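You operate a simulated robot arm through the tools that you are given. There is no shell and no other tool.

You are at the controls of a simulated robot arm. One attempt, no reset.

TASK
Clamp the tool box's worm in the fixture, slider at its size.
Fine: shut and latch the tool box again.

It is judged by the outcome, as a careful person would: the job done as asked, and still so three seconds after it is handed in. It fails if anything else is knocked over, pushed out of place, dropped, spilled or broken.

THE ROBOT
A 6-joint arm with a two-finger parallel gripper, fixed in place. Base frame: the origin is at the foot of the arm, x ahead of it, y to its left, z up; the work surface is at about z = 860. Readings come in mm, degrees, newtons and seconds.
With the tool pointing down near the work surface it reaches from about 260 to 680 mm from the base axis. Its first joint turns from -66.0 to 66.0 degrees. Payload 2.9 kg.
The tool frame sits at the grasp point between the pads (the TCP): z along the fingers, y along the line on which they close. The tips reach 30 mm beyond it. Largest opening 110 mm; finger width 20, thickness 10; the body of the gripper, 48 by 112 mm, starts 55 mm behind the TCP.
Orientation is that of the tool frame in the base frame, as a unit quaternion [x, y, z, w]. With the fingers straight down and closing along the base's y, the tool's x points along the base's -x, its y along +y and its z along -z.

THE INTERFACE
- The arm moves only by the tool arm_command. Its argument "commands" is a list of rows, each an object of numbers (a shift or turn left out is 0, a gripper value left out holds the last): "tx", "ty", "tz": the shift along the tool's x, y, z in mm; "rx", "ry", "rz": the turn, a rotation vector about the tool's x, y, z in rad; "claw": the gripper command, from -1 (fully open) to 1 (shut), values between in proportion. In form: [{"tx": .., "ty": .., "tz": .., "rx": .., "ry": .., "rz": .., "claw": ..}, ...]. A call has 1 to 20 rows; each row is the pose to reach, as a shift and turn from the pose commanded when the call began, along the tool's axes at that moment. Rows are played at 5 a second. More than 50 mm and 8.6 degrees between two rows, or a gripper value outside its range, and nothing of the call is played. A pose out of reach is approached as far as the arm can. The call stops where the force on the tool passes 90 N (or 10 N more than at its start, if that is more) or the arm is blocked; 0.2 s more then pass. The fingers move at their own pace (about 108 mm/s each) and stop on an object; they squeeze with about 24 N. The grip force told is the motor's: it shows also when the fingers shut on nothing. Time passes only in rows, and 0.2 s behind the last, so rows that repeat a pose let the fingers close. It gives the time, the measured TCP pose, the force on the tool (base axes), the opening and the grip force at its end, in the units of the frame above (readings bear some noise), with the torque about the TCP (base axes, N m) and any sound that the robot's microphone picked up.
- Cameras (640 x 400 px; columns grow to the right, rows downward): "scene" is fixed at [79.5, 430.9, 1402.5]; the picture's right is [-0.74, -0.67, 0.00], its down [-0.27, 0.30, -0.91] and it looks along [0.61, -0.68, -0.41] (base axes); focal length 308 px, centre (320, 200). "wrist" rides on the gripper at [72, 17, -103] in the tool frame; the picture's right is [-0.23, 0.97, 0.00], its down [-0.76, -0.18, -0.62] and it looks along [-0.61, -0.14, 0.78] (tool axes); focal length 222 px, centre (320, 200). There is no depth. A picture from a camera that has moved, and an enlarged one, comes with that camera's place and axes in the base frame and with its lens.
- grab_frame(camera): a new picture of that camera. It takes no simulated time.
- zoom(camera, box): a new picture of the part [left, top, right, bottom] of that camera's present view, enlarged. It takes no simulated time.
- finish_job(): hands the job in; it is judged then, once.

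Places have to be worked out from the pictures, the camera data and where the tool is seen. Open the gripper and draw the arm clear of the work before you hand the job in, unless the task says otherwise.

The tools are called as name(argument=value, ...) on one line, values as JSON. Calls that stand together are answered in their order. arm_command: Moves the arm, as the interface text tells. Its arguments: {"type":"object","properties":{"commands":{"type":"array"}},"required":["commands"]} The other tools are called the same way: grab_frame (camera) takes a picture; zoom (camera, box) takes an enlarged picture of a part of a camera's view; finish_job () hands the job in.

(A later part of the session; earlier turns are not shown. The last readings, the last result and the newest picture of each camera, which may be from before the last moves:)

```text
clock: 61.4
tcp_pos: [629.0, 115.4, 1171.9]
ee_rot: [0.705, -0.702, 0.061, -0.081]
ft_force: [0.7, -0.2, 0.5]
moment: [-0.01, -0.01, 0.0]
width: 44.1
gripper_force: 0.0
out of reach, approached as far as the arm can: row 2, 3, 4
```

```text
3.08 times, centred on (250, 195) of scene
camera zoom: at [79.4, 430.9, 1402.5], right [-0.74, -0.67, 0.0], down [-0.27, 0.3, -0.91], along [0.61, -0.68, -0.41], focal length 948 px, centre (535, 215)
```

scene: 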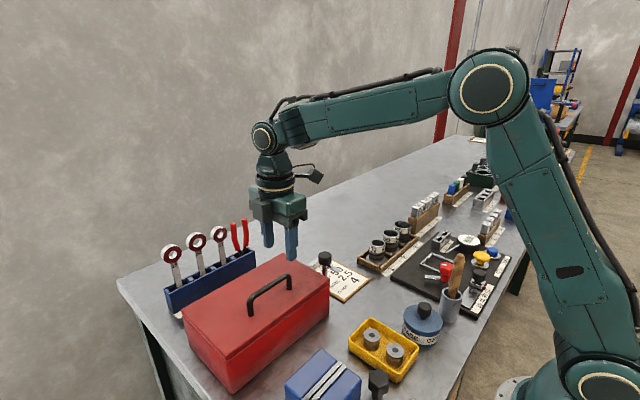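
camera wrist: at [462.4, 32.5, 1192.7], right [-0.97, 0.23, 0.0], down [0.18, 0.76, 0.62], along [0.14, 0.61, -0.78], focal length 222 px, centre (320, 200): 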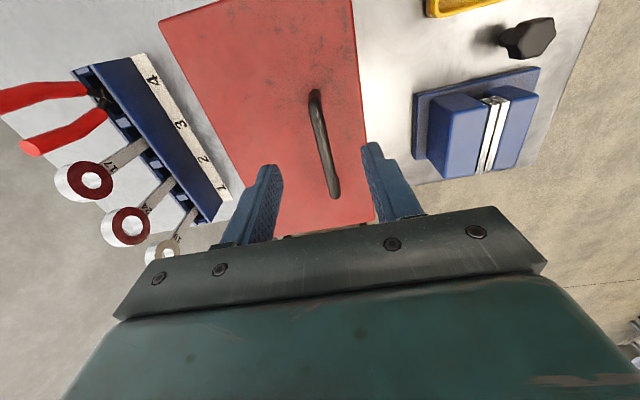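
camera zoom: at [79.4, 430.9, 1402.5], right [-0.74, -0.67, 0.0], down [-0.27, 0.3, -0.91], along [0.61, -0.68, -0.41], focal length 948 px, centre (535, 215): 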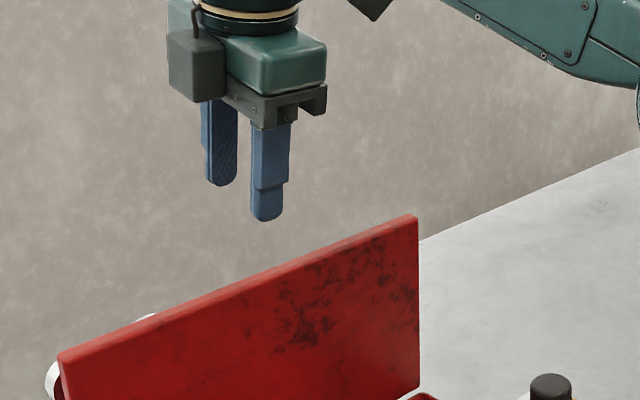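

Clear of the lid. I move back toward the robot above the box, straighten the tool, and look inside.

arm_command(commands=[{"ty": 30, "tz": -10, "rx": -0.05, "ry": 0.007}, {"ty": 65, "tz": -22, "rx": -0.1, "ry": 0.014}, {"ty": 100, "tz": -35, "rx": -0.15, "ry": 0.021}, {"tx": -1.5, "ty": 123, "tz": -45, "rx": -0.203, "ry": 0.029}, {"tx": -1.5, "ty": 123, "tz": -45, "rx": -0.203, "ry": 0.029}])

grab_frame(camera="wrist")

zoom(camera="scene", box=[160, 180, 400, 390])

```text
clock: 62.6
tcp_pos: [499.9, 118.4, 1190.0]
ee_rot: [-0.706, 0.708, -0.011, -0.009]
ft_force: [-0.1, 0.1, 0.1]
moment: [0.01, 0.04, 0.0]
width: 44.0
gripper_force: 0.1
```

```text
taken
camera wrist: at [481.2, 49.6, 1296.2], right [-0.97, 0.23, -0.01], down [0.18, 0.78, 0.6], along [0.15, 0.58, -0.8], focal length 222 px, centre (320, 200)
```

wrist: 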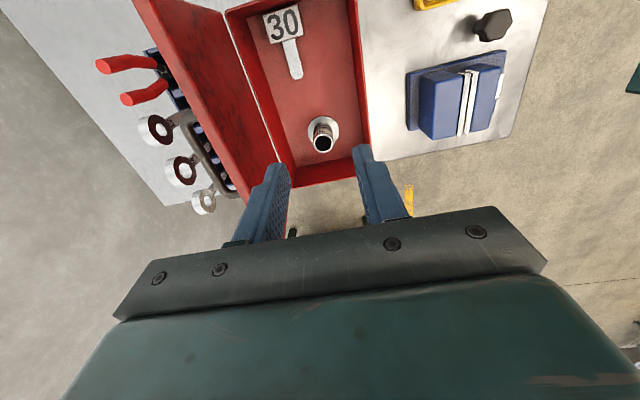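

```text
1.90 times, centred on (280, 285) of scene
camera zoom: at [79.4, 430.9, 1402.5], right [-0.74, -0.67, 0.0], down [-0.27, 0.3, -0.91], along [0.61, -0.68, -0.41], focal length 587 px, centre (396, 38)
```

zoom: 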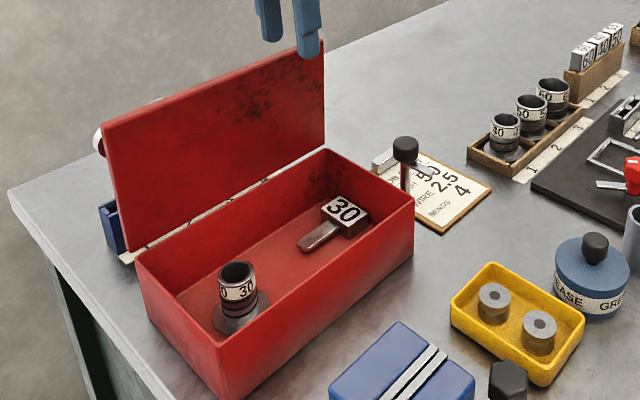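

Lid open and stable. I zoom in on the two items inside, and on the similar ones in the racks.

zoom(camera="wrist", box=[230, 0, 380, 180])

zoom(camera="scene", box=[220, 300, 290, 360])

zoom(camera="scene", box=[265, 270, 315, 315])

zoom(camera="scene", box=[350, 180, 450, 280])

zoom(camera="scene", box=[400, 220, 510, 310])

```text
2.22 times, centred on (305, 90) of wrist
camera zoom: at [481.2, 49.6, 1296.2], right [-0.97, 0.23, -0.01], down [0.18, 0.78, 0.6], along [0.15, 0.58, -0.8], focal length 494 px, centre (353, 444)
```

zoom: 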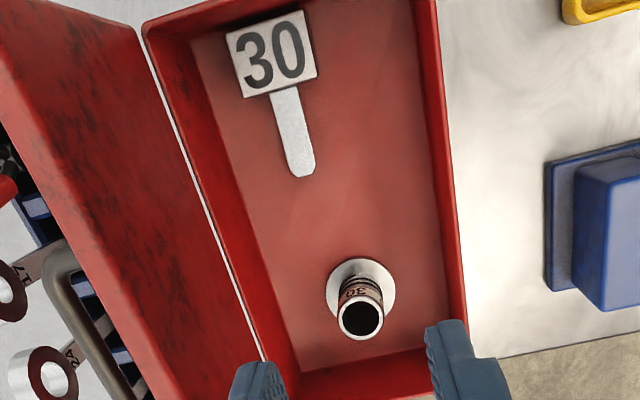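

```text
6.67 times, centred on (255, 330) of scene
camera zoom: at [79.4, 430.9, 1402.5], right [-0.74, -0.67, 0.0], down [-0.27, 0.3, -0.91], along [0.61, -0.68, -0.41], focal length 2054 px, centre (753, -667)
```

zoom: 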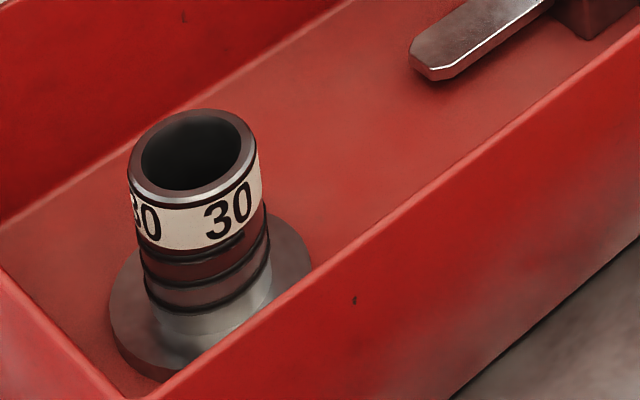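

```text
8.89 times, centred on (290, 292) of scene
camera zoom: at [79.4, 430.9, 1402.5], right [-0.74, -0.67, 0.0], down [-0.27, 0.3, -0.91], along [0.61, -0.68, -0.41], focal length 2738 px, centre (587, -622)
```

zoom: 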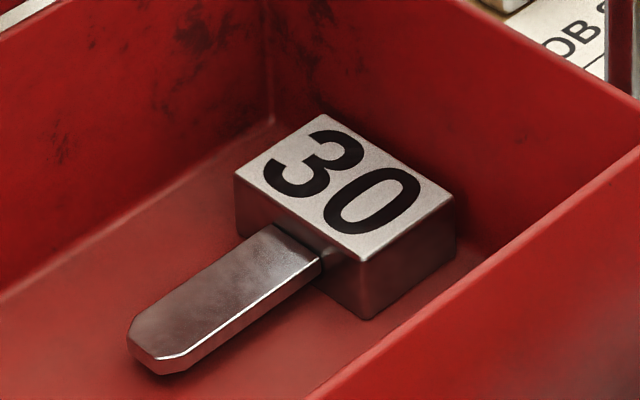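

```text
4.00 times, centred on (400, 230) of scene
camera zoom: at [79.4, 430.9, 1402.5], right [-0.74, -0.67, 0.0], down [-0.27, 0.3, -0.91], along [0.61, -0.68, -0.41], focal length 1232 px, centre (0, 80)
```

zoom: 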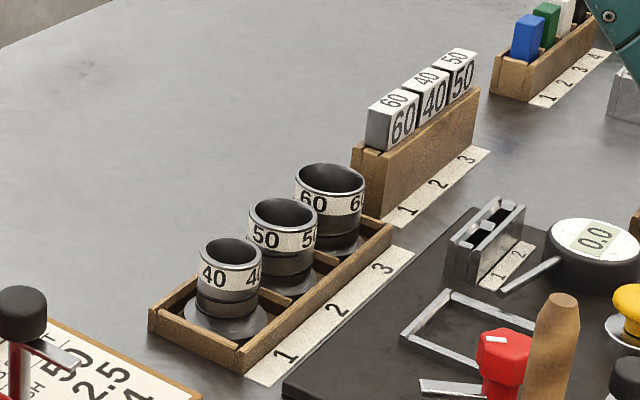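

```text
4.44 times, centred on (455, 265) of scene
camera zoom: at [79.4, 430.9, 1402.5], right [-0.74, -0.67, 0.0], down [-0.27, 0.3, -0.91], along [0.61, -0.68, -0.41], focal length 1369 px, centre (-280, -89)
```

zoom: 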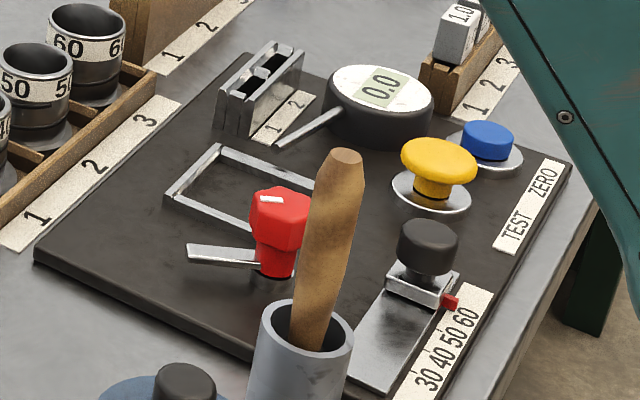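

The flanged, threaded cylinder marked 30 is the worm (flange ≈62 mm fits the fixture's square frame). I first level the tool and turn it so the fingers close along y.

arm_command(commands=[{"ry": -0.028, "claw": 0.0}, {"ry": -0.028, "claw": 0.0}])

arm_command(commands=[{"rz": 0.131}, {"rz": 0.262}, {"rz": 0.393}, {"rz": 0.524}, {"rz": 0.655}, {"rz": 0.785}, {"rz": 0.916}, {"rz": 1.047}, {"rz": 1.178}, {"rz": 1.309}, {"rz": 1.44}, {"rz": 1.571}, {"rz": 1.571}])

```text
clock: 63.2
tcp_pos: [499.3, 117.1, 1190.3]
ee_rot: [-0.705, 0.709, -0.002, 0.001]
ft_force: [-0.4, 0.1, -0.1]
moment: [-0.01, 0.0, -0.03]
width: 55.1
gripper_force: 0.0
```

```text
clock: 66.0
tcp_pos: [498.4, 116.2, 1191.3]
ee_rot: [0.002, 1.0, -0.001, 0.002]
ft_force: [0.6, -0.1, -0.4]
moment: [0.02, -0.01, 0.03]
width: 54.9
gripper_force: 0.1
```

Now I go above the worm at about (510, 201) and look.

arm_command(commands=[{"tx": -4, "ty": 28, "tz": 30}, {"tx": -8, "ty": 57, "tz": 60}, {"tx": -11.6, "ty": 85, "tz": 90}, {"tx": -11.6, "ty": 85, "tz": 111}, {"tx": -11.6, "ty": 85, "tz": 111}])

grab_frame(camera="wrist")

zoom(camera="scene", box=[160, 180, 400, 390])

```text
clock: 67.2
tcp_pos: [528.5, 209.1, 1092.1]
ee_rot: [0.002, 1.0, -0.002, 0.0]
ft_force: [-0.3, -0.1, -0.1]
moment: [0.0, 0.0, 0.01]
width: 55.1
gripper_force: 0.0
out of reach, approached as far as the arm can: row 3, 4, 5
```

```text
taken
camera wrist: at [456.3, 226.3, 1195.5], right [0.23, 0.97, 0.0], down [0.76, -0.18, 0.62], along [0.61, -0.15, -0.78], focal length 222 px, centre (320, 200)
```

wrist: 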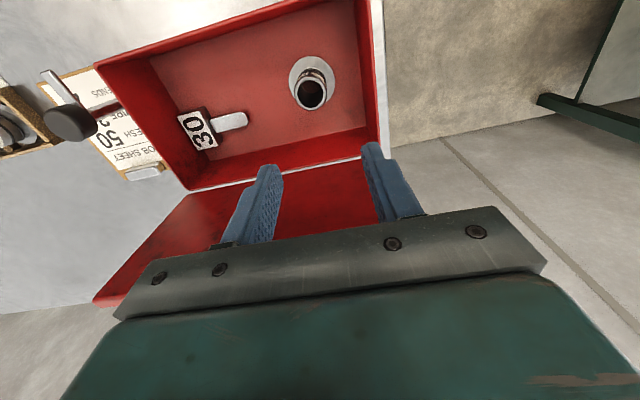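

```text
1.90 times, centred on (280, 285) of scene
camera zoom: at [79.4, 430.9, 1402.5], right [-0.74, -0.67, 0.0], down [-0.27, 0.3, -0.91], along [0.61, -0.68, -0.41], focal length 587 px, centre (396, 38)
```

zoom: 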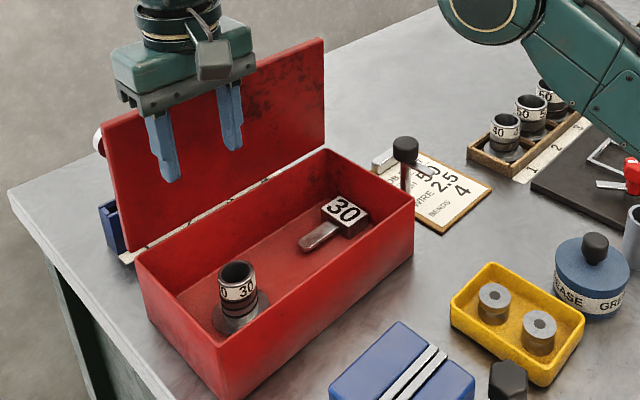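

It stopped short at (528, 209, 1092) with an out-of-reach note. I test a small corrective move toward (515, 203).

arm_command(commands=[{"tx": 13, "ty": -6, "tz": 0}, {"tx": 13, "ty": -6, "tz": 10}])

```text
clock: 67.8
tcp_pos: [530.2, 207.9, 1092.7]
ee_rot: [0.002, 1.0, -0.001, 0.0]
ft_force: [0.0, -0.2, 0.5]
moment: [-0.02, -0.02, 0.0]
width: 55.1
gripper_force: 0.1
out of reach, approached as far as the arm can: row 1, 2
```

Let me look at the whole arm's posture.

grab_frame(camera="scene")

```text
taken
```

scene: 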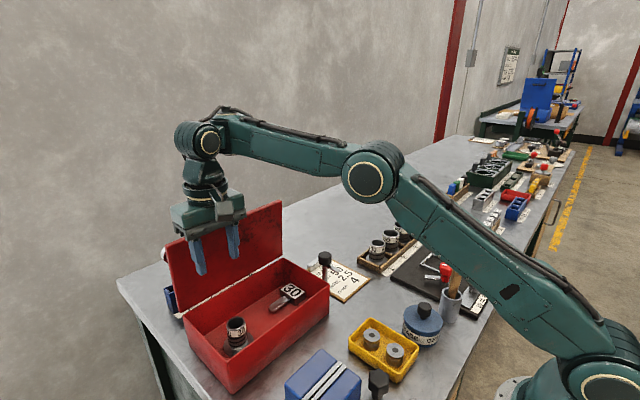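

The elbow flipped to the low configuration when the arm was over-stretched. I rise clear of the lid, then stretch up to the limit again to flip it back.

arm_command(commands=[{"tz": -25}, {"tz": -50}, {"tz": -75}, {"tz": -100}])

arm_command(commands=[{"tz": -20}, {"tz": -40}, {"tz": -60}, {"tz": -80}, {"tz": -80}])

grab_frame(camera="scene")

```text
clock: 68.8
tcp_pos: [528.6, 209.1, 1193.0]
ee_rot: [0.001, 1.0, -0.001, 0.001]
ft_force: [-0.2, 0.0, 0.0]
moment: [0.0, -0.02, -0.03]
width: 54.9
gripper_force: 0.0
```

```text
clock: 70.0
tcp_pos: [512.0, 203.3, 1259.7]
ee_rot: [0.002, 1.0, -0.001, 0.003]
ft_force: [-0.8, 0.5, 0.1]
moment: [-0.04, 0.02, -0.01]
width: 54.9
gripper_force: 0.1
out of reach, approached as far as the arm can: row 3, 4, 5
```

```text
taken
```

scene: 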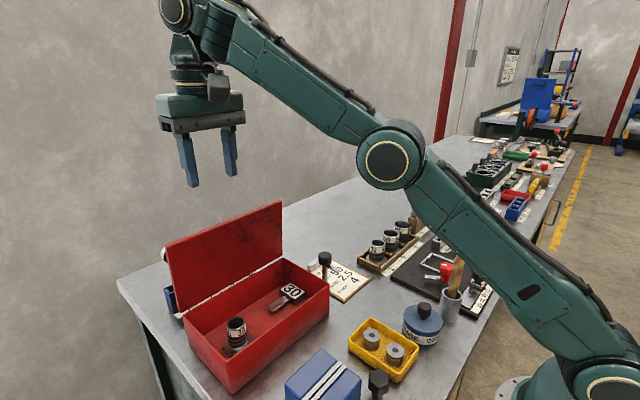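

The arm is nearly straight; sweeping down along the reach limit should bend the elbow upward. I first go up along the sphere, then sweep down slightly beyond reach, then pull in.

arm_command(commands=[{"tx": 28, "ty": -11, "tz": -32}, {"tx": 56, "ty": -22, "tz": -65}, {"tx": 84, "ty": -33, "tz": -98}, {"tx": 112, "ty": -44, "tz": -130}, {"tx": 112, "ty": -44, "tz": -130}])

arm_command(commands=[{"tx": -15, "ty": 6, "tz": -10}, {"tx": -48, "ty": 19, "tz": 22}, {"tx": -80, "ty": 31.5, "tz": 55}, {"tx": -108, "ty": 43, "tz": 94}, {"tx": -128, "ty": 51, "tz": 123}, {"tx": -108, "ty": 43, "tz": 140}, {"tx": -87, "ty": 34.5, "tz": 155}])

grab_frame(camera="scene")

```text
clock: 71.2
tcp_pos: [385.3, 154.0, 1358.4]
ee_rot: [0.002, 1.0, -0.001, 0.002]
ft_force: [-0.6, -0.2, -0.6]
moment: [-0.01, 0.0, -0.03]
width: 55.0
gripper_force: 0.1
out of reach, approached as far as the arm can: row 2, 3, 4, 5
```

```text
clock: 72.8
tcp_pos: [473.2, 190.2, 1201.9]
ee_rot: [0.001, 1.0, 0.0, 0.002]
ft_force: [-0.1, 0.2, -1.0]
moment: [0.03, -0.01, 0.0]
width: 55.1
gripper_force: 0.1
out of reach, approached as far as the arm can: row 1, 2
```

```text
taken
```

scene: 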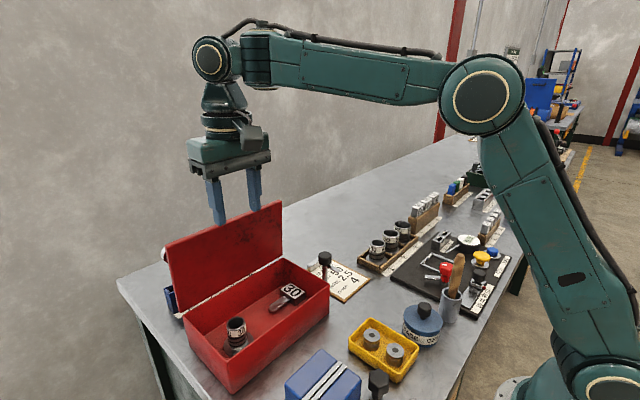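

Elbow is up again and the lid still stands. Now I take a wrist picture to refine the worm's position.

arm_command(commands=[{"tx": -12, "ty": 4, "tz": 35}, {"tx": -24, "ty": 9, "tz": 70}, {"tx": -36, "ty": 12, "tz": 105}, {"tx": -36, "ty": 12, "tz": 130}, {"tx": -36, "ty": 12, "tz": 130}])

grab_frame(camera="wrist")

zoom(camera="wrist", box=[250, 40, 430, 180])

zoom(camera="scene", box=[160, 180, 400, 390])

```text
clock: 74.0
tcp_pos: [531.7, 207.9, 1089.8]
ee_rot: [0.002, 1.0, 0.0, 0.001]
ft_force: [0.4, 0.2, -0.3]
moment: [-0.03, -0.04, -0.01]
width: 55.2
gripper_force: 0.1
out of reach, approached as far as the arm can: row 1, 3, 4, 5
```

```text
taken
camera wrist: at [458.4, 225.9, 1193.0], right [0.23, 0.97, 0.0], down [0.76, -0.18, 0.62], along [0.61, -0.15, -0.78], focal length 222 px, centre (320, 200)
```

wrist: 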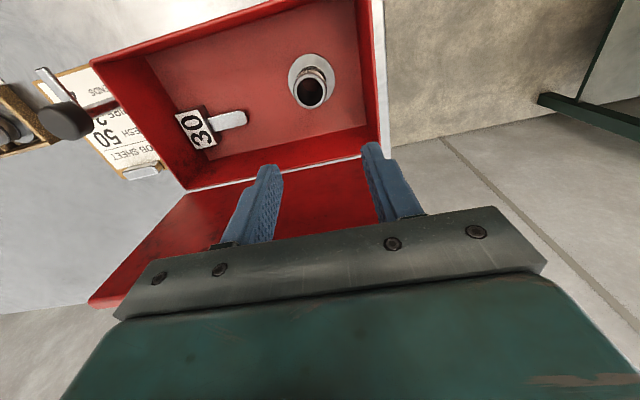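

```text
2.86 times, centred on (340, 110) of wrist
camera zoom: at [458.4, 225.9, 1193.0], right [0.23, 0.97, 0.0], down [0.76, -0.18, 0.62], along [0.61, -0.15, -0.78], focal length 635 px, centre (263, 457)
```

zoom: 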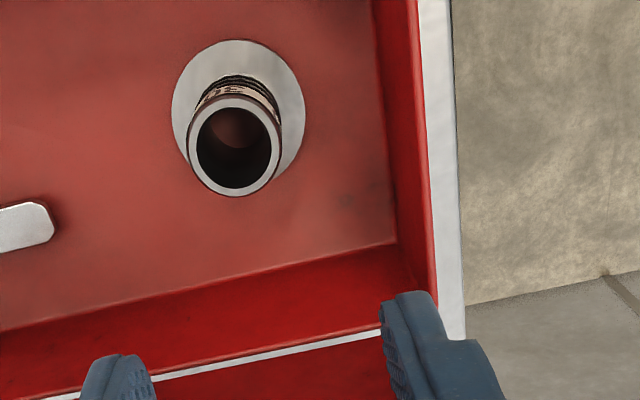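

```text
1.90 times, centred on (280, 285) of scene
camera zoom: at [79.5, 430.9, 1402.5], right [-0.74, -0.67, 0.0], down [-0.27, 0.3, -0.91], along [0.61, -0.68, -0.41], focal length 587 px, centre (396, 38)
```

zoom: 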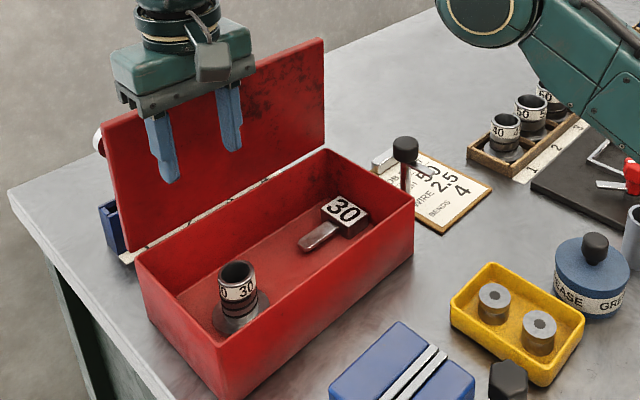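

It flipped to the low elbow again on the way down, so something in that approach pose is at a joint limit. I repeat the un-flip sweep and then retreat inward to a comfortable pose (y≈0) to work from there.

arm_command(commands=[{"tz": -35}, {"tz": -70}, {"tz": -105}, {"tx": 10, "ty": -3, "tz": -140}, {"tx": 19, "ty": -5, "tz": -170}, {"tx": 47, "ty": -16, "tz": -202}, {"tx": 75, "ty": -27, "tz": -235}, {"tx": 103, "ty": -38, "tz": -268}, {"tx": 131, "ty": -49, "tz": -300}, {"tx": 131, "ty": -49, "tz": -300}])

grab_frame(camera="scene")

```text
clock: 76.2
tcp_pos: [388.1, 155.7, 1357.6]
ee_rot: [0.002, 1.0, -0.001, 0.002]
ft_force: [-0.4, 0.4, 0.0]
moment: [0.03, -0.05, 0.02]
width: 54.8
gripper_force: 0.1
out of reach, approached as far as the arm can: row 7, 8, 9, 10
```

```text
taken
```

scene: 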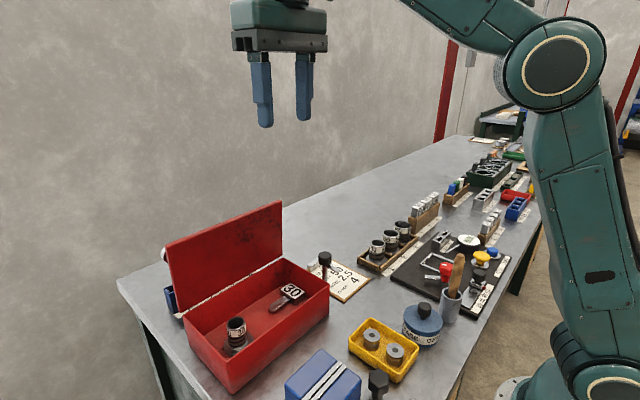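

Here the elbow is up. I move over to (450, 20, 1200) and check that no limit is hit.

arm_command(commands=[{"tx": -10, "ty": -20, "tz": 40}, {"tx": -20, "ty": -45, "tz": 75}, {"tx": -30, "ty": -70, "tz": 105}, {"tx": -45, "ty": -100, "tz": 135}, {"tx": -62, "ty": -135, "tz": 158}, {"tx": -62, "ty": -135, "tz": 158}])

grab_frame(camera="scene")

```text
clock: 77.6
tcp_pos: [451.2, 20.3, 1202.5]
ee_rot: [0.001, 1.0, -0.001, 0.001]
ft_force: [0.4, -0.3, -0.8]
moment: [0.0, 0.0, -0.03]
width: 55.3
gripper_force: 0.0
```

```text
taken
```

scene: 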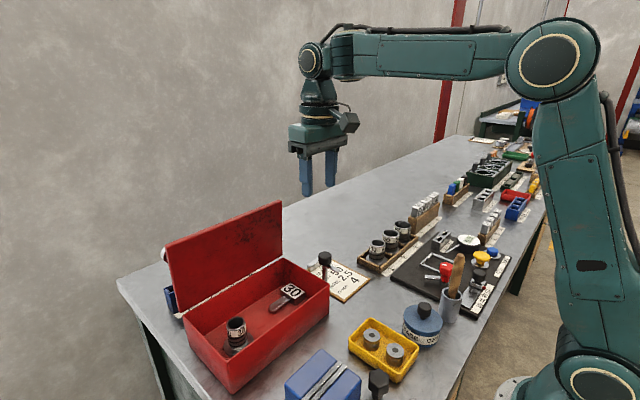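

Good elbow-up pose. I approach the worm lower and from the robot's side: first to (465, 110, 1090).

arm_command(commands=[{"tx": -3, "ty": 20, "tz": 30}, {"tx": -6, "ty": 45, "tz": 65}, {"tx": -10, "ty": 65, "tz": 95}, {"tx": -14, "ty": 90, "tz": 112}, {"tx": -14, "ty": 90, "tz": 112}])

arm_command(commands=[{"tx": -8, "ty": 20}, {"tx": -15, "ty": 40}, {"tx": -15, "ty": 40}])

grab_frame(camera="scene")

```text
clock: 78.8
tcp_pos: [466.1, 111.2, 1089.2]
ee_rot: [0.001, 1.0, -0.001, 0.001]
ft_force: [0.8, 0.1, 0.9]
moment: [0.02, -0.02, 0.0]
width: 55.0
gripper_force: 0.0
```

```text
clock: 79.6
tcp_pos: [482.9, 150.2, 1090.0]
ee_rot: [0.002, 1.0, -0.002, 0.002]
ft_force: [-0.5, 0.3, -0.1]
moment: [-0.01, 0.0, -0.02]
width: 54.9
gripper_force: 0.1
```

```text
taken
```

scene: 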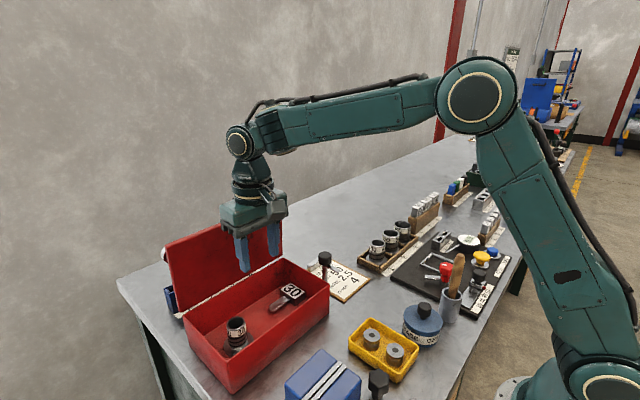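

Still fine. Next small step toward (495, 180).

arm_command(commands=[{"tx": -6, "ty": 15}, {"tx": -12, "ty": 30}])

zoom(camera="wrist", box=[200, 0, 440, 180])

```text
clock: 80.2
tcp_pos: [493.3, 180.7, 1087.9]
ee_rot: [0.002, 1.0, -0.001, 0.003]
ft_force: [0.6, -0.5, 0.2]
moment: [-0.03, 0.0, -0.02]
width: 55.2
gripper_force: 0.1
```

```text
2.22 times, centred on (320, 90) of wrist
camera zoom: at [420.3, 197.9, 1191.7], right [0.23, 0.97, 0.0], down [0.76, -0.18, 0.63], along [0.61, -0.15, -0.78], focal length 494 px, centre (320, 444)
```

zoom: 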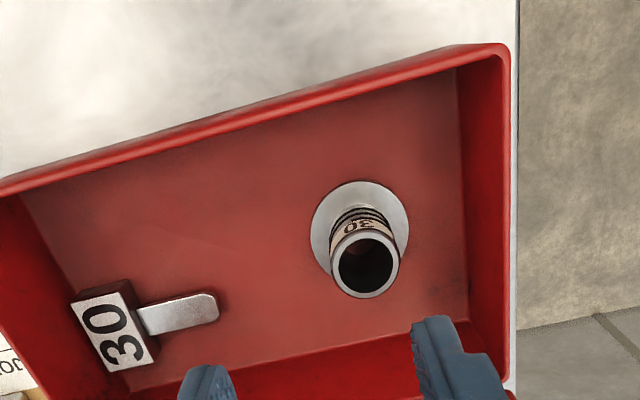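

Worm axis refined to about (514.5, 198.5), top z≈925. I step over it.

arm_command(commands=[{"tx": -10, "ty": 9, "tz": 5, "claw": -0.1}, {"tx": -21, "ty": 18, "tz": 10}, {"tx": -21, "ty": 18, "tz": 10}])

grab_frame(camera="wrist")

```text
clock: 81.0
tcp_pos: [515.5, 198.4, 1078.8]
ee_rot: [0.002, 1.0, 0.0, 0.001]
ft_force: [-0.4, 0.2, 0.5]
moment: [0.01, -0.02, -0.01]
width: 60.2
gripper_force: 0.0
```

```text
taken
camera wrist: at [440.9, 216.2, 1181.7], right [0.23, 0.97, 0.0], down [0.76, -0.18, 0.63], along [0.61, -0.15, -0.78], focal length 222 px, centre (320, 200)
```

wrist: 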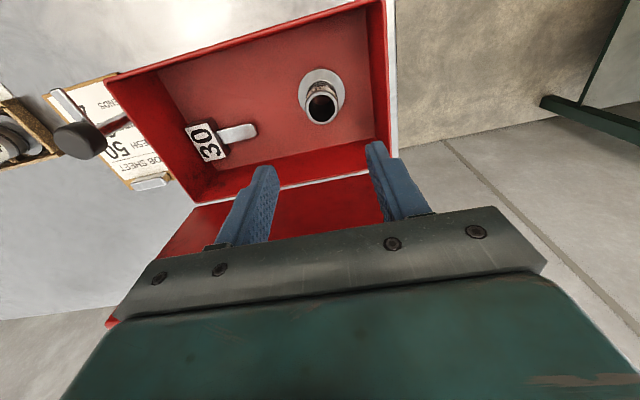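

In position without limit warnings. I descend into the box slowly, watching forces (wrist clearance to the lid ≈20 mm).

arm_command(commands=[{"tx": 2, "tz": 30}, {"tx": 2, "tz": 60}, {"tx": 2, "tz": 90}, {"tx": 2, "tz": 110}])

zoom(camera="scene", box=[160, 130, 360, 390])

grab_frame(camera="wrist")

```text
clock: 82.0
tcp_pos: [511.8, 198.8, 970.1]
ee_rot: [0.001, 1.0, 0.0, 0.002]
ft_force: [-0.1, 0.3, -0.1]
moment: [0.04, -0.01, 0.03]
width: 60.7
gripper_force: 0.1
```

```text
1.54 times, centred on (260, 260) of scene
camera zoom: at [79.5, 430.9, 1402.5], right [-0.74, -0.67, 0.0], down [-0.27, 0.3, -0.91], along [0.61, -0.68, -0.41], focal length 474 px, centre (412, 108)
```

zoom: 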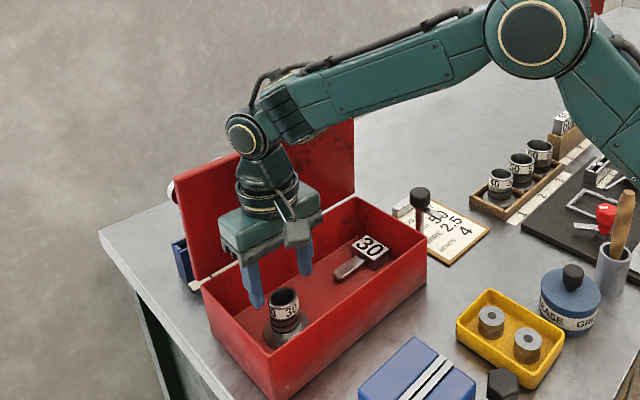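

```text
taken
camera wrist: at [439.9, 216.8, 1073.5], right [0.23, 0.97, 0.0], down [0.76, -0.18, 0.63], along [0.61, -0.15, -0.78], focal length 222 px, centre (320, 200)
```

wrist: 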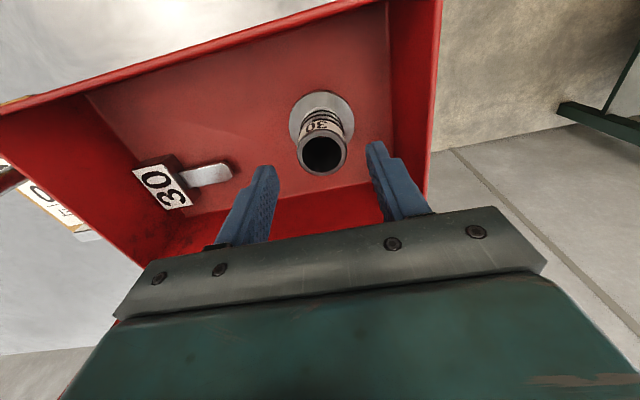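

Aligned within 2–3 mm. I descend to grasp height and close on the worm.

arm_command(commands=[{"tx": -1, "ty": 1.5, "tz": 25}, {"tx": -1, "ty": 1.5, "tz": 45}, {"tx": -1, "ty": 1.5, "tz": 56}, {"tx": -1, "ty": 1.5, "tz": 56, "claw": 0.1}, {"tx": -1, "ty": 1.5, "tz": 56, "claw": 0.3}, {"tx": -1, "ty": 1.5, "tz": 56, "claw": 0.6}, {"tx": -1, "ty": 1.5, "tz": 56, "claw": 0.8}, {"tx": -1, "ty": 1.5, "tz": 56, "claw": 0.8}])

grab_frame(camera="wrist")

zoom(camera="scene", box=[180, 200, 320, 390])

```text
clock: 83.8
tcp_pos: [514.5, 200.3, 912.7]
ee_rot: [0.003, 1.0, -0.001, 0.002]
ft_force: [-0.5, 0.0, 0.1]
moment: [0.08, -0.04, 0.02]
width: 35.1
gripper_force: 23.9
```

```text
taken
camera wrist: at [441.4, 217.8, 1016.4], right [0.23, 0.97, 0.0], down [0.76, -0.18, 0.63], along [0.61, -0.15, -0.78], focal length 222 px, centre (320, 200)
```

wrist: 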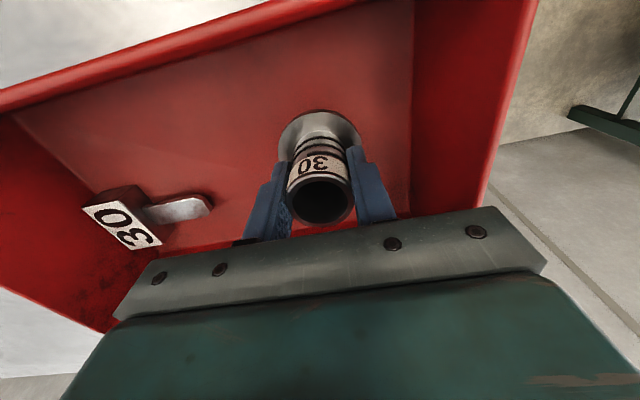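

```text
2.11 times, centred on (250, 295) of scene
camera zoom: at [79.5, 430.9, 1402.5], right [-0.74, -0.67, 0.0], down [-0.27, 0.3, -0.91], along [0.61, -0.68, -0.41], focal length 648 px, centre (467, 0)
```

zoom: 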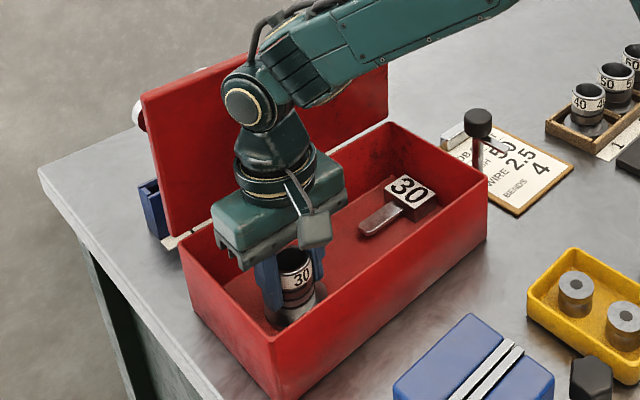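

Worm gripped (35 mm). Full grip and lift straight up.

arm_command(commands=[{"claw": 1}, {"claw": 1}, {"tz": -15, "claw": 1}, {"tz": -40, "claw": 1}, {"tz": -75, "claw": 1}, {"tz": -110, "claw": 1}, {"tz": -145, "claw": 1}])

zoom(camera="scene", box=[160, 130, 360, 390])

```text
clock: 85.4
tcp_pos: [512.1, 199.0, 1058.4]
ee_rot: [0.002, 1.0, -0.001, 0.002]
ft_force: [0.3, -0.1, -2.7]
moment: [0.01, 0.01, 0.01]
width: 35.0
gripper_force: 24.2
```

```text
1.54 times, centred on (260, 260) of scene
camera zoom: at [79.5, 430.9, 1402.5], right [-0.74, -0.67, 0.0], down [-0.27, 0.3, -0.91], along [0.61, -0.68, -0.41], focal length 474 px, centre (412, 108)
```

zoom: 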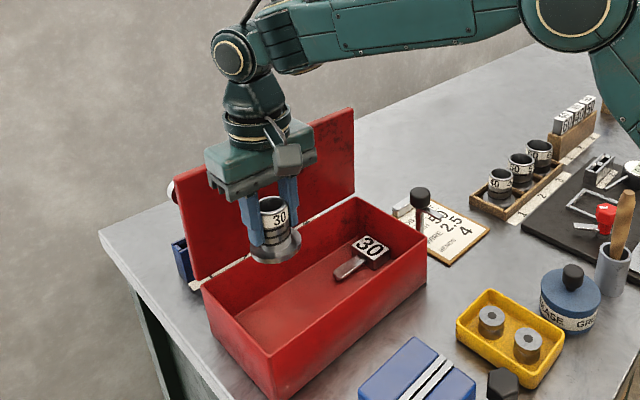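

Worm lifted cleanly. I carry it at height to a viewing spot near the fixture.

arm_command(commands=[{"tz": -30, "claw": 1}, {"tx": 8, "ty": -30, "tz": -52}, {"tx": 18, "ty": -67, "tz": -52}, {"tx": 28, "ty": -104, "tz": -52}, {"tx": 38, "ty": -141, "tz": -52}, {"tx": 48, "ty": -178, "tz": -52}, {"tx": 58, "ty": -215, "tz": -52}, {"tx": 68, "ty": -252, "tz": -52}, {"tx": 78, "ty": -289, "tz": -52}, {"tx": 88, "ty": -326, "tz": -52}, {"tx": 98, "ty": -363, "tz": -52}, {"tx": 108, "ty": -400, "tz": -52}, {"tx": 118, "ty": -437, "tz": -52}, {"tx": 130, "ty": -480, "tz": -52}, {"tx": 142, "ty": -519, "tz": -52}, {"tx": 142, "ty": -519, "tz": -52}])

grab_frame(camera="wrist")

grab_frame(camera="scene")

```text
clock: 88.8
tcp_pos: [368.5, -320.8, 1108.6]
ee_rot: [0.001, 1.0, -0.001, 0.002]
ft_force: [-0.9, 0.7, -3.0]
moment: [0.01, 0.01, 0.03]
width: 35.0
gripper_force: 24.2
```

```text
taken
camera wrist: at [295.0, -302.1, 1211.9], right [0.23, 0.97, 0.0], down [0.76, -0.18, 0.63], along [0.61, -0.14, -0.78], focal length 222 px, centre (320, 200)
```

wrist: 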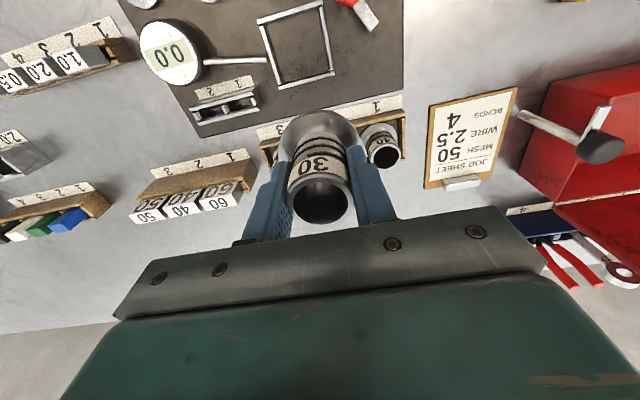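

```text
taken
```

scene: 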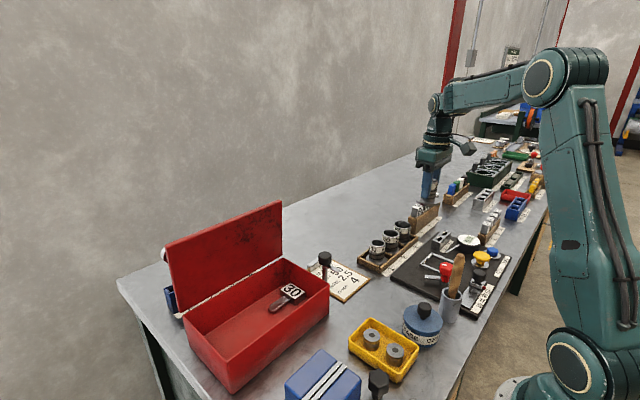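

The frame is at the picture's top; I shift 45 mm toward the base for a fuller view and zoom.

arm_command(commands=[{"tx": 22, "ty": -5, "claw": 1}, {"tx": 45, "ty": -10, "claw": 1}, {"tx": 45, "ty": -10, "claw": 1}])

zoom(camera="wrist", box=[190, 0, 430, 150])

zoom(camera="scene", box=[410, 230, 490, 300])

```text
clock: 89.6
tcp_pos: [323.4, -329.8, 1108.3]
ee_rot: [0.001, 1.0, -0.001, 0.002]
ft_force: [0.5, -0.3, -3.2]
moment: [-0.04, 0.0, 0.0]
width: 35.1
gripper_force: 23.9
```

```text
2.67 times, centred on (310, 75) of wrist
camera zoom: at [250.0, -312.7, 1212.6], right [0.23, 0.97, 0.0], down [0.76, -0.18, 0.63], along [0.61, -0.15, -0.78], focal length 592 px, centre (347, 533)
```

zoom: 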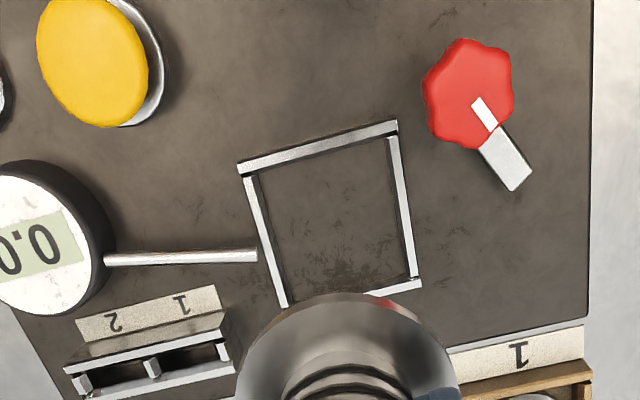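

```text
5.71 times, centred on (450, 265) of scene
camera zoom: at [79.5, 430.9, 1402.5], right [-0.74, -0.67, 0.0], down [-0.27, 0.3, -0.91], along [0.61, -0.68, -0.41], focal length 1760 px, centre (-423, -171)
```

zoom: 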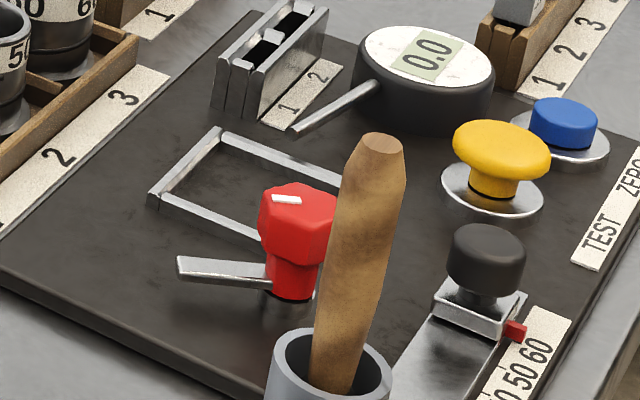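

The frame's inner opening is ≈63 mm centred near (315, −334); the flange is ≈61 mm. I zoom on the held worm to find its offset in the gripper.

zoom(camera="wrist", box=[250, 90, 400, 240])

grab_frame(camera="wrist")

```text
2.67 times, centred on (325, 165) of wrist
camera zoom: at [250.0, -312.7, 1212.6], right [0.23, 0.97, 0.0], down [0.76, -0.18, 0.63], along [0.61, -0.15, -0.78], focal length 592 px, centre (307, 293)
```

zoom: 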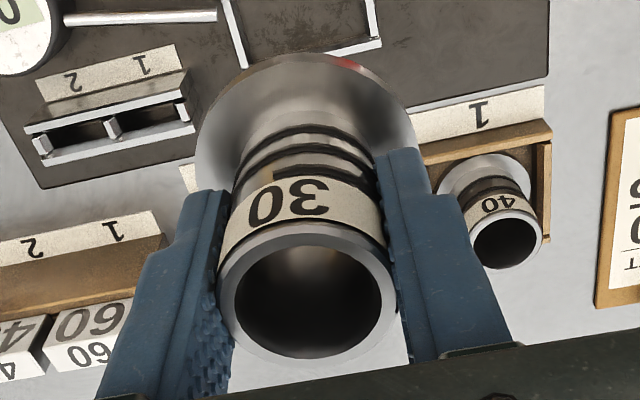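

```text
taken
camera wrist: at [250.0, -312.7, 1212.6], right [0.23, 0.97, 0.0], down [0.76, -0.18, 0.63], along [0.61, -0.15, -0.78], focal length 222 px, centre (320, 200)
```

wrist: 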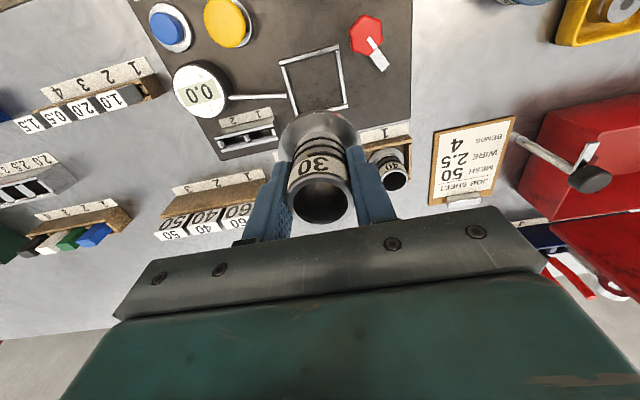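

Worm sits centred in the grip (flange ≈61 mm, bottom ≈50 mm below TCP). I move above the pocket centre (≈314.6, −334.2) and descend to ~30 mm above the frame.

arm_command(commands=[{"tx": 7.9, "ty": -4.1, "tz": 10, "claw": 1}, {"tx": 7.9, "ty": -4.1, "tz": 45}, {"tx": 7.9, "ty": -4.1, "tz": 85}, {"tx": 7.9, "ty": -4.1, "tz": 125}, {"tx": 7.9, "ty": -4.1, "tz": 150}, {"tx": 7.9, "ty": -4.1, "tz": 150}])

grab_frame(camera="wrist")

zoom(camera="wrist", box=[220, 20, 420, 170])

zoom(camera="scene", box=[400, 200, 500, 300])

```text
clock: 91.0
tcp_pos: [315.7, -333.7, 958.5]
ee_rot: [0.001, 1.0, -0.001, 0.002]
ft_force: [0.0, 0.0, -4.2]
moment: [0.0, 0.03, -0.03]
width: 35.4
gripper_force: 23.9
```

```text
taken
camera wrist: at [241.9, -316.1, 1062.8], right [0.23, 0.97, 0.0], down [0.76, -0.18, 0.63], along [0.61, -0.15, -0.78], focal length 222 px, centre (320, 200)
```

wrist: 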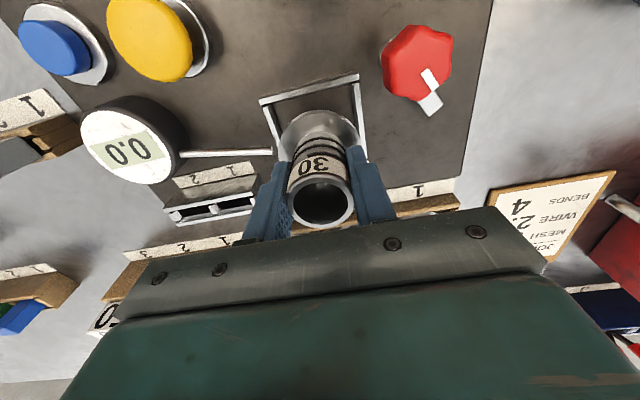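

```text
2.67 times, centred on (320, 95) of wrist
camera zoom: at [241.9, -316.1, 1062.8], right [0.23, 0.97, 0.0], down [0.76, -0.18, 0.63], along [0.61, -0.15, -0.78], focal length 592 px, centre (320, 480)
```

zoom: 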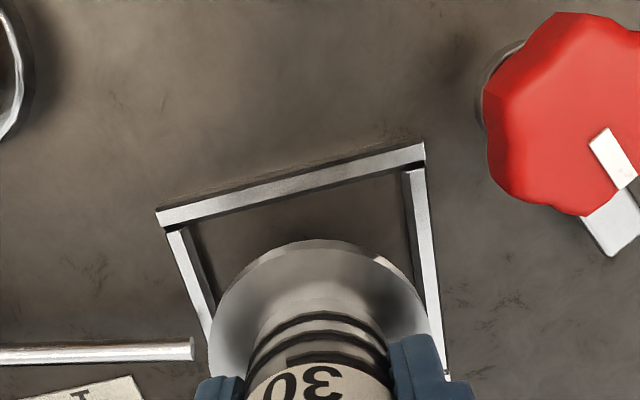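

```text
4.00 times, centred on (450, 250) of scene
camera zoom: at [79.5, 430.9, 1402.5], right [-0.74, -0.67, 0.0], down [-0.27, 0.3, -0.91], along [0.61, -0.68, -0.41], focal length 1232 px, centre (-200, 0)
```

zoom: 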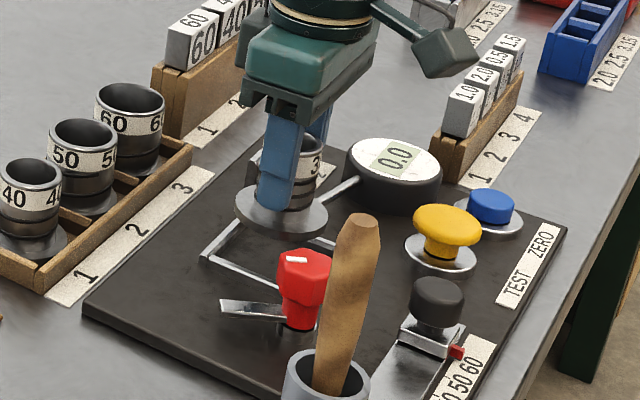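

Refined pocket centre ≈(315.3, −334.6); true TCP ≈(314.4, −333.5). I correct by 1 mm and lower until just above the frame.

arm_command(commands=[{"tx": -0.9, "ty": -1.1, "tz": 8, "claw": 1}, {"tx": -0.9, "ty": -1.1, "tz": 16}, {"tx": -0.9, "ty": -1.1, "tz": 24}, {"tx": -0.9, "ty": -1.1, "tz": 28}, {"tx": -0.9, "ty": -1.1, "tz": 28}])

zoom(camera="wrist", box=[220, 20, 420, 170])

zoom(camera="scene", box=[410, 220, 480, 290])

```text
clock: 92.2
tcp_pos: [318.4, -334.1, 932.3]
ee_rot: [0.001, 1.0, -0.001, 0.001]
ft_force: [-1.0, 0.1, -3.1]
moment: [-0.01, -0.02, -0.02]
width: 35.1
gripper_force: 24.4
```

```text
2.67 times, centred on (320, 95) of wrist
camera zoom: at [244.5, -316.7, 1035.8], right [0.23, 0.97, 0.0], down [0.76, -0.18, 0.63], along [0.61, -0.15, -0.78], focal length 592 px, centre (320, 480)
```

zoom: 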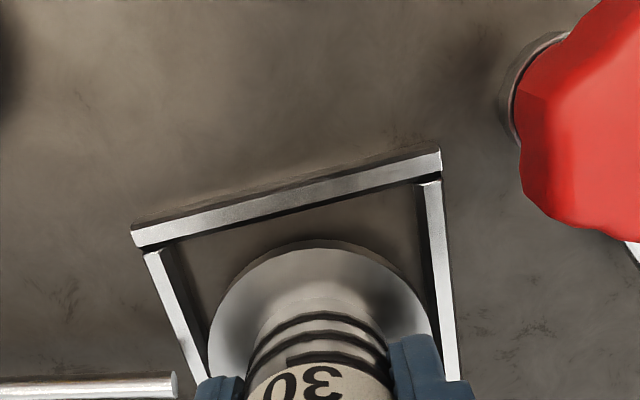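

```text
5.71 times, centred on (445, 255) of scene
camera zoom: at [79.5, 430.9, 1402.5], right [-0.74, -0.67, 0.0], down [-0.27, 0.3, -0.91], along [0.61, -0.68, -0.41], focal length 1760 px, centre (-394, -114)
```

zoom: 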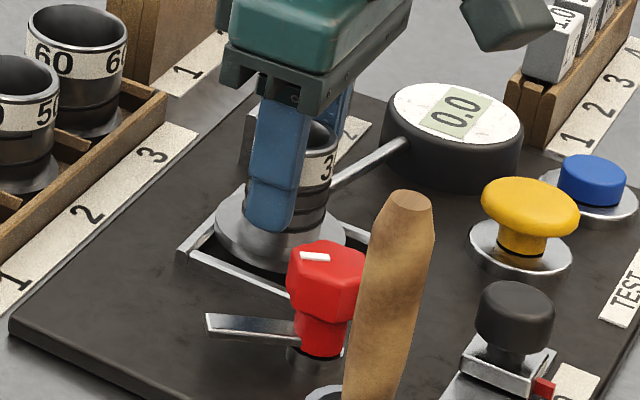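

True TCP is (317.0, −334.1); the far gap looks too small, so I shift −1.8 mm in x before inserting, and check.

arm_command(commands=[{"tx": 1.8, "ty": -0.4, "claw": 1}, {"tx": 1.8, "ty": -0.4, "claw": 1}, {"tx": 1.8, "ty": -0.4, "claw": 1}])

zoom(camera="wrist", box=[220, 20, 420, 170])

```text
clock: 93.0
tcp_pos: [314.7, -334.6, 933.3]
ee_rot: [0.002, 1.0, -0.001, 0.002]
ft_force: [-0.1, -0.1, -3.9]
moment: [-0.01, 0.0, 0.0]
width: 35.0
gripper_force: 23.8
```

```text
2.67 times, centred on (320, 95) of wrist
camera zoom: at [242.5, -317.3, 1035.6], right [0.23, 0.97, 0.0], down [0.76, -0.18, 0.63], along [0.61, -0.15, -0.78], focal length 592 px, centre (320, 480)
```

zoom: 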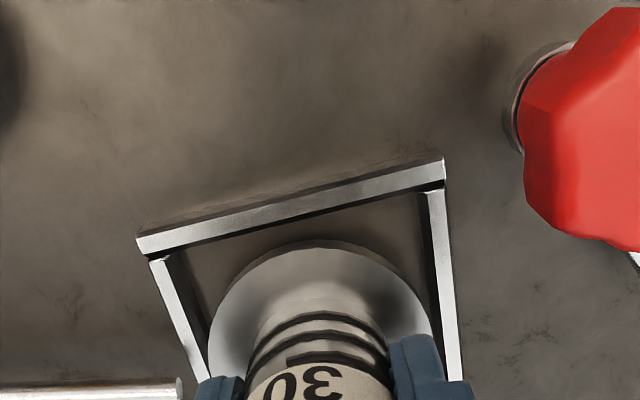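

Now at (315.0, −334.7); gaps look even. Lowering into the pocket in small steps.

arm_command(commands=[{"tz": 3, "claw": 1}, {"tz": 6, "claw": 1}, {"tz": 9, "claw": 1}])

zoom(camera="wrist", box=[220, 20, 420, 170])

zoom(camera="scene", box=[410, 220, 480, 290])

```text
clock: 93.8
tcp_pos: [316.3, -334.0, 923.7]
ee_rot: [0.003, 1.0, 0.0, 0.002]
ft_force: [-2.1, -0.1, -1.5]
moment: [-0.02, 0.1, -0.02]
width: 35.0
gripper_force: 24.0
```

```text
2.67 times, centred on (320, 95) of wrist
camera zoom: at [242.3, -316.7, 1026.3], right [0.23, 0.97, 0.0], down [0.76, -0.18, 0.63], along [0.61, -0.15, -0.78], focal length 592 px, centre (320, 480)
```

zoom: 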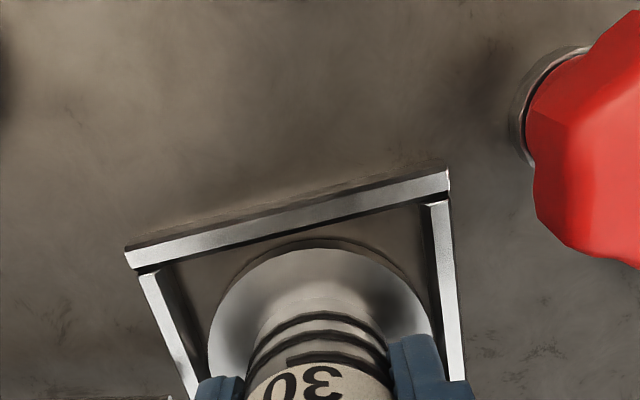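

```text
5.71 times, centred on (445, 255) of scene
camera zoom: at [79.4, 430.9, 1402.5], right [-0.74, -0.67, 0.0], down [-0.27, 0.3, -0.91], along [0.61, -0.68, -0.41], focal length 1760 px, centre (-394, -114)
```

zoom: 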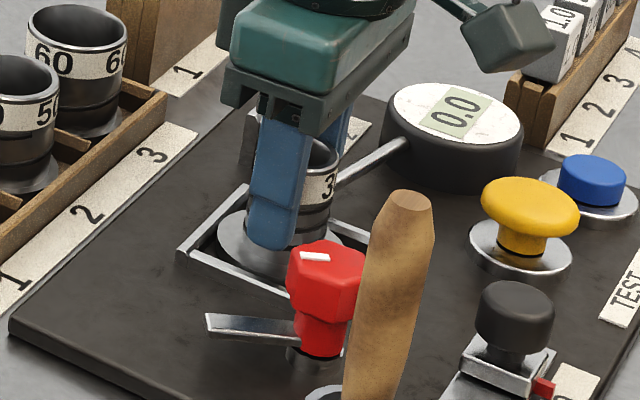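

The flange is entering the frame. I continue down gently until it touches the board.

arm_command(commands=[{"tz": 1.5, "claw": 1}, {"tz": 3, "claw": 1}, {"tz": 4, "claw": 1}])

zoom(camera="scene", box=[410, 220, 480, 290])

```text
clock: 94.6
tcp_pos: [316.0, -334.9, 919.7]
ee_rot: [0.001, 1.0, -0.002, 0.003]
ft_force: [-8.1, 3.6, 18.4]
moment: [0.52, 0.06, 0.07]
width: 35.1
gripper_force: 24.3
```

```text
5.71 times, centred on (445, 255) of scene
camera zoom: at [79.1, 431.2, 1402.4], right [-0.74, -0.67, 0.0], down [-0.27, 0.3, -0.91], along [0.61, -0.68, -0.41], focal length 1760 px, centre (-394, -114)
```

zoom: 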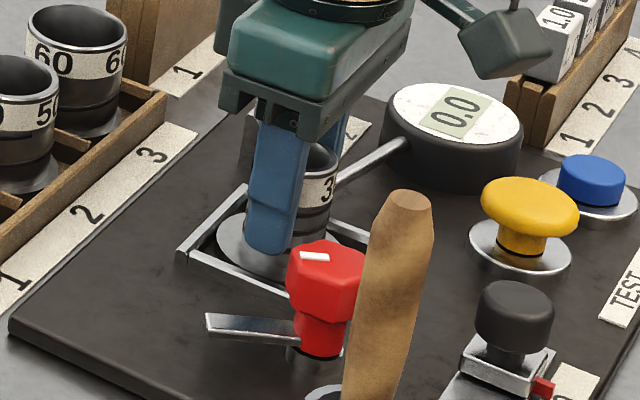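

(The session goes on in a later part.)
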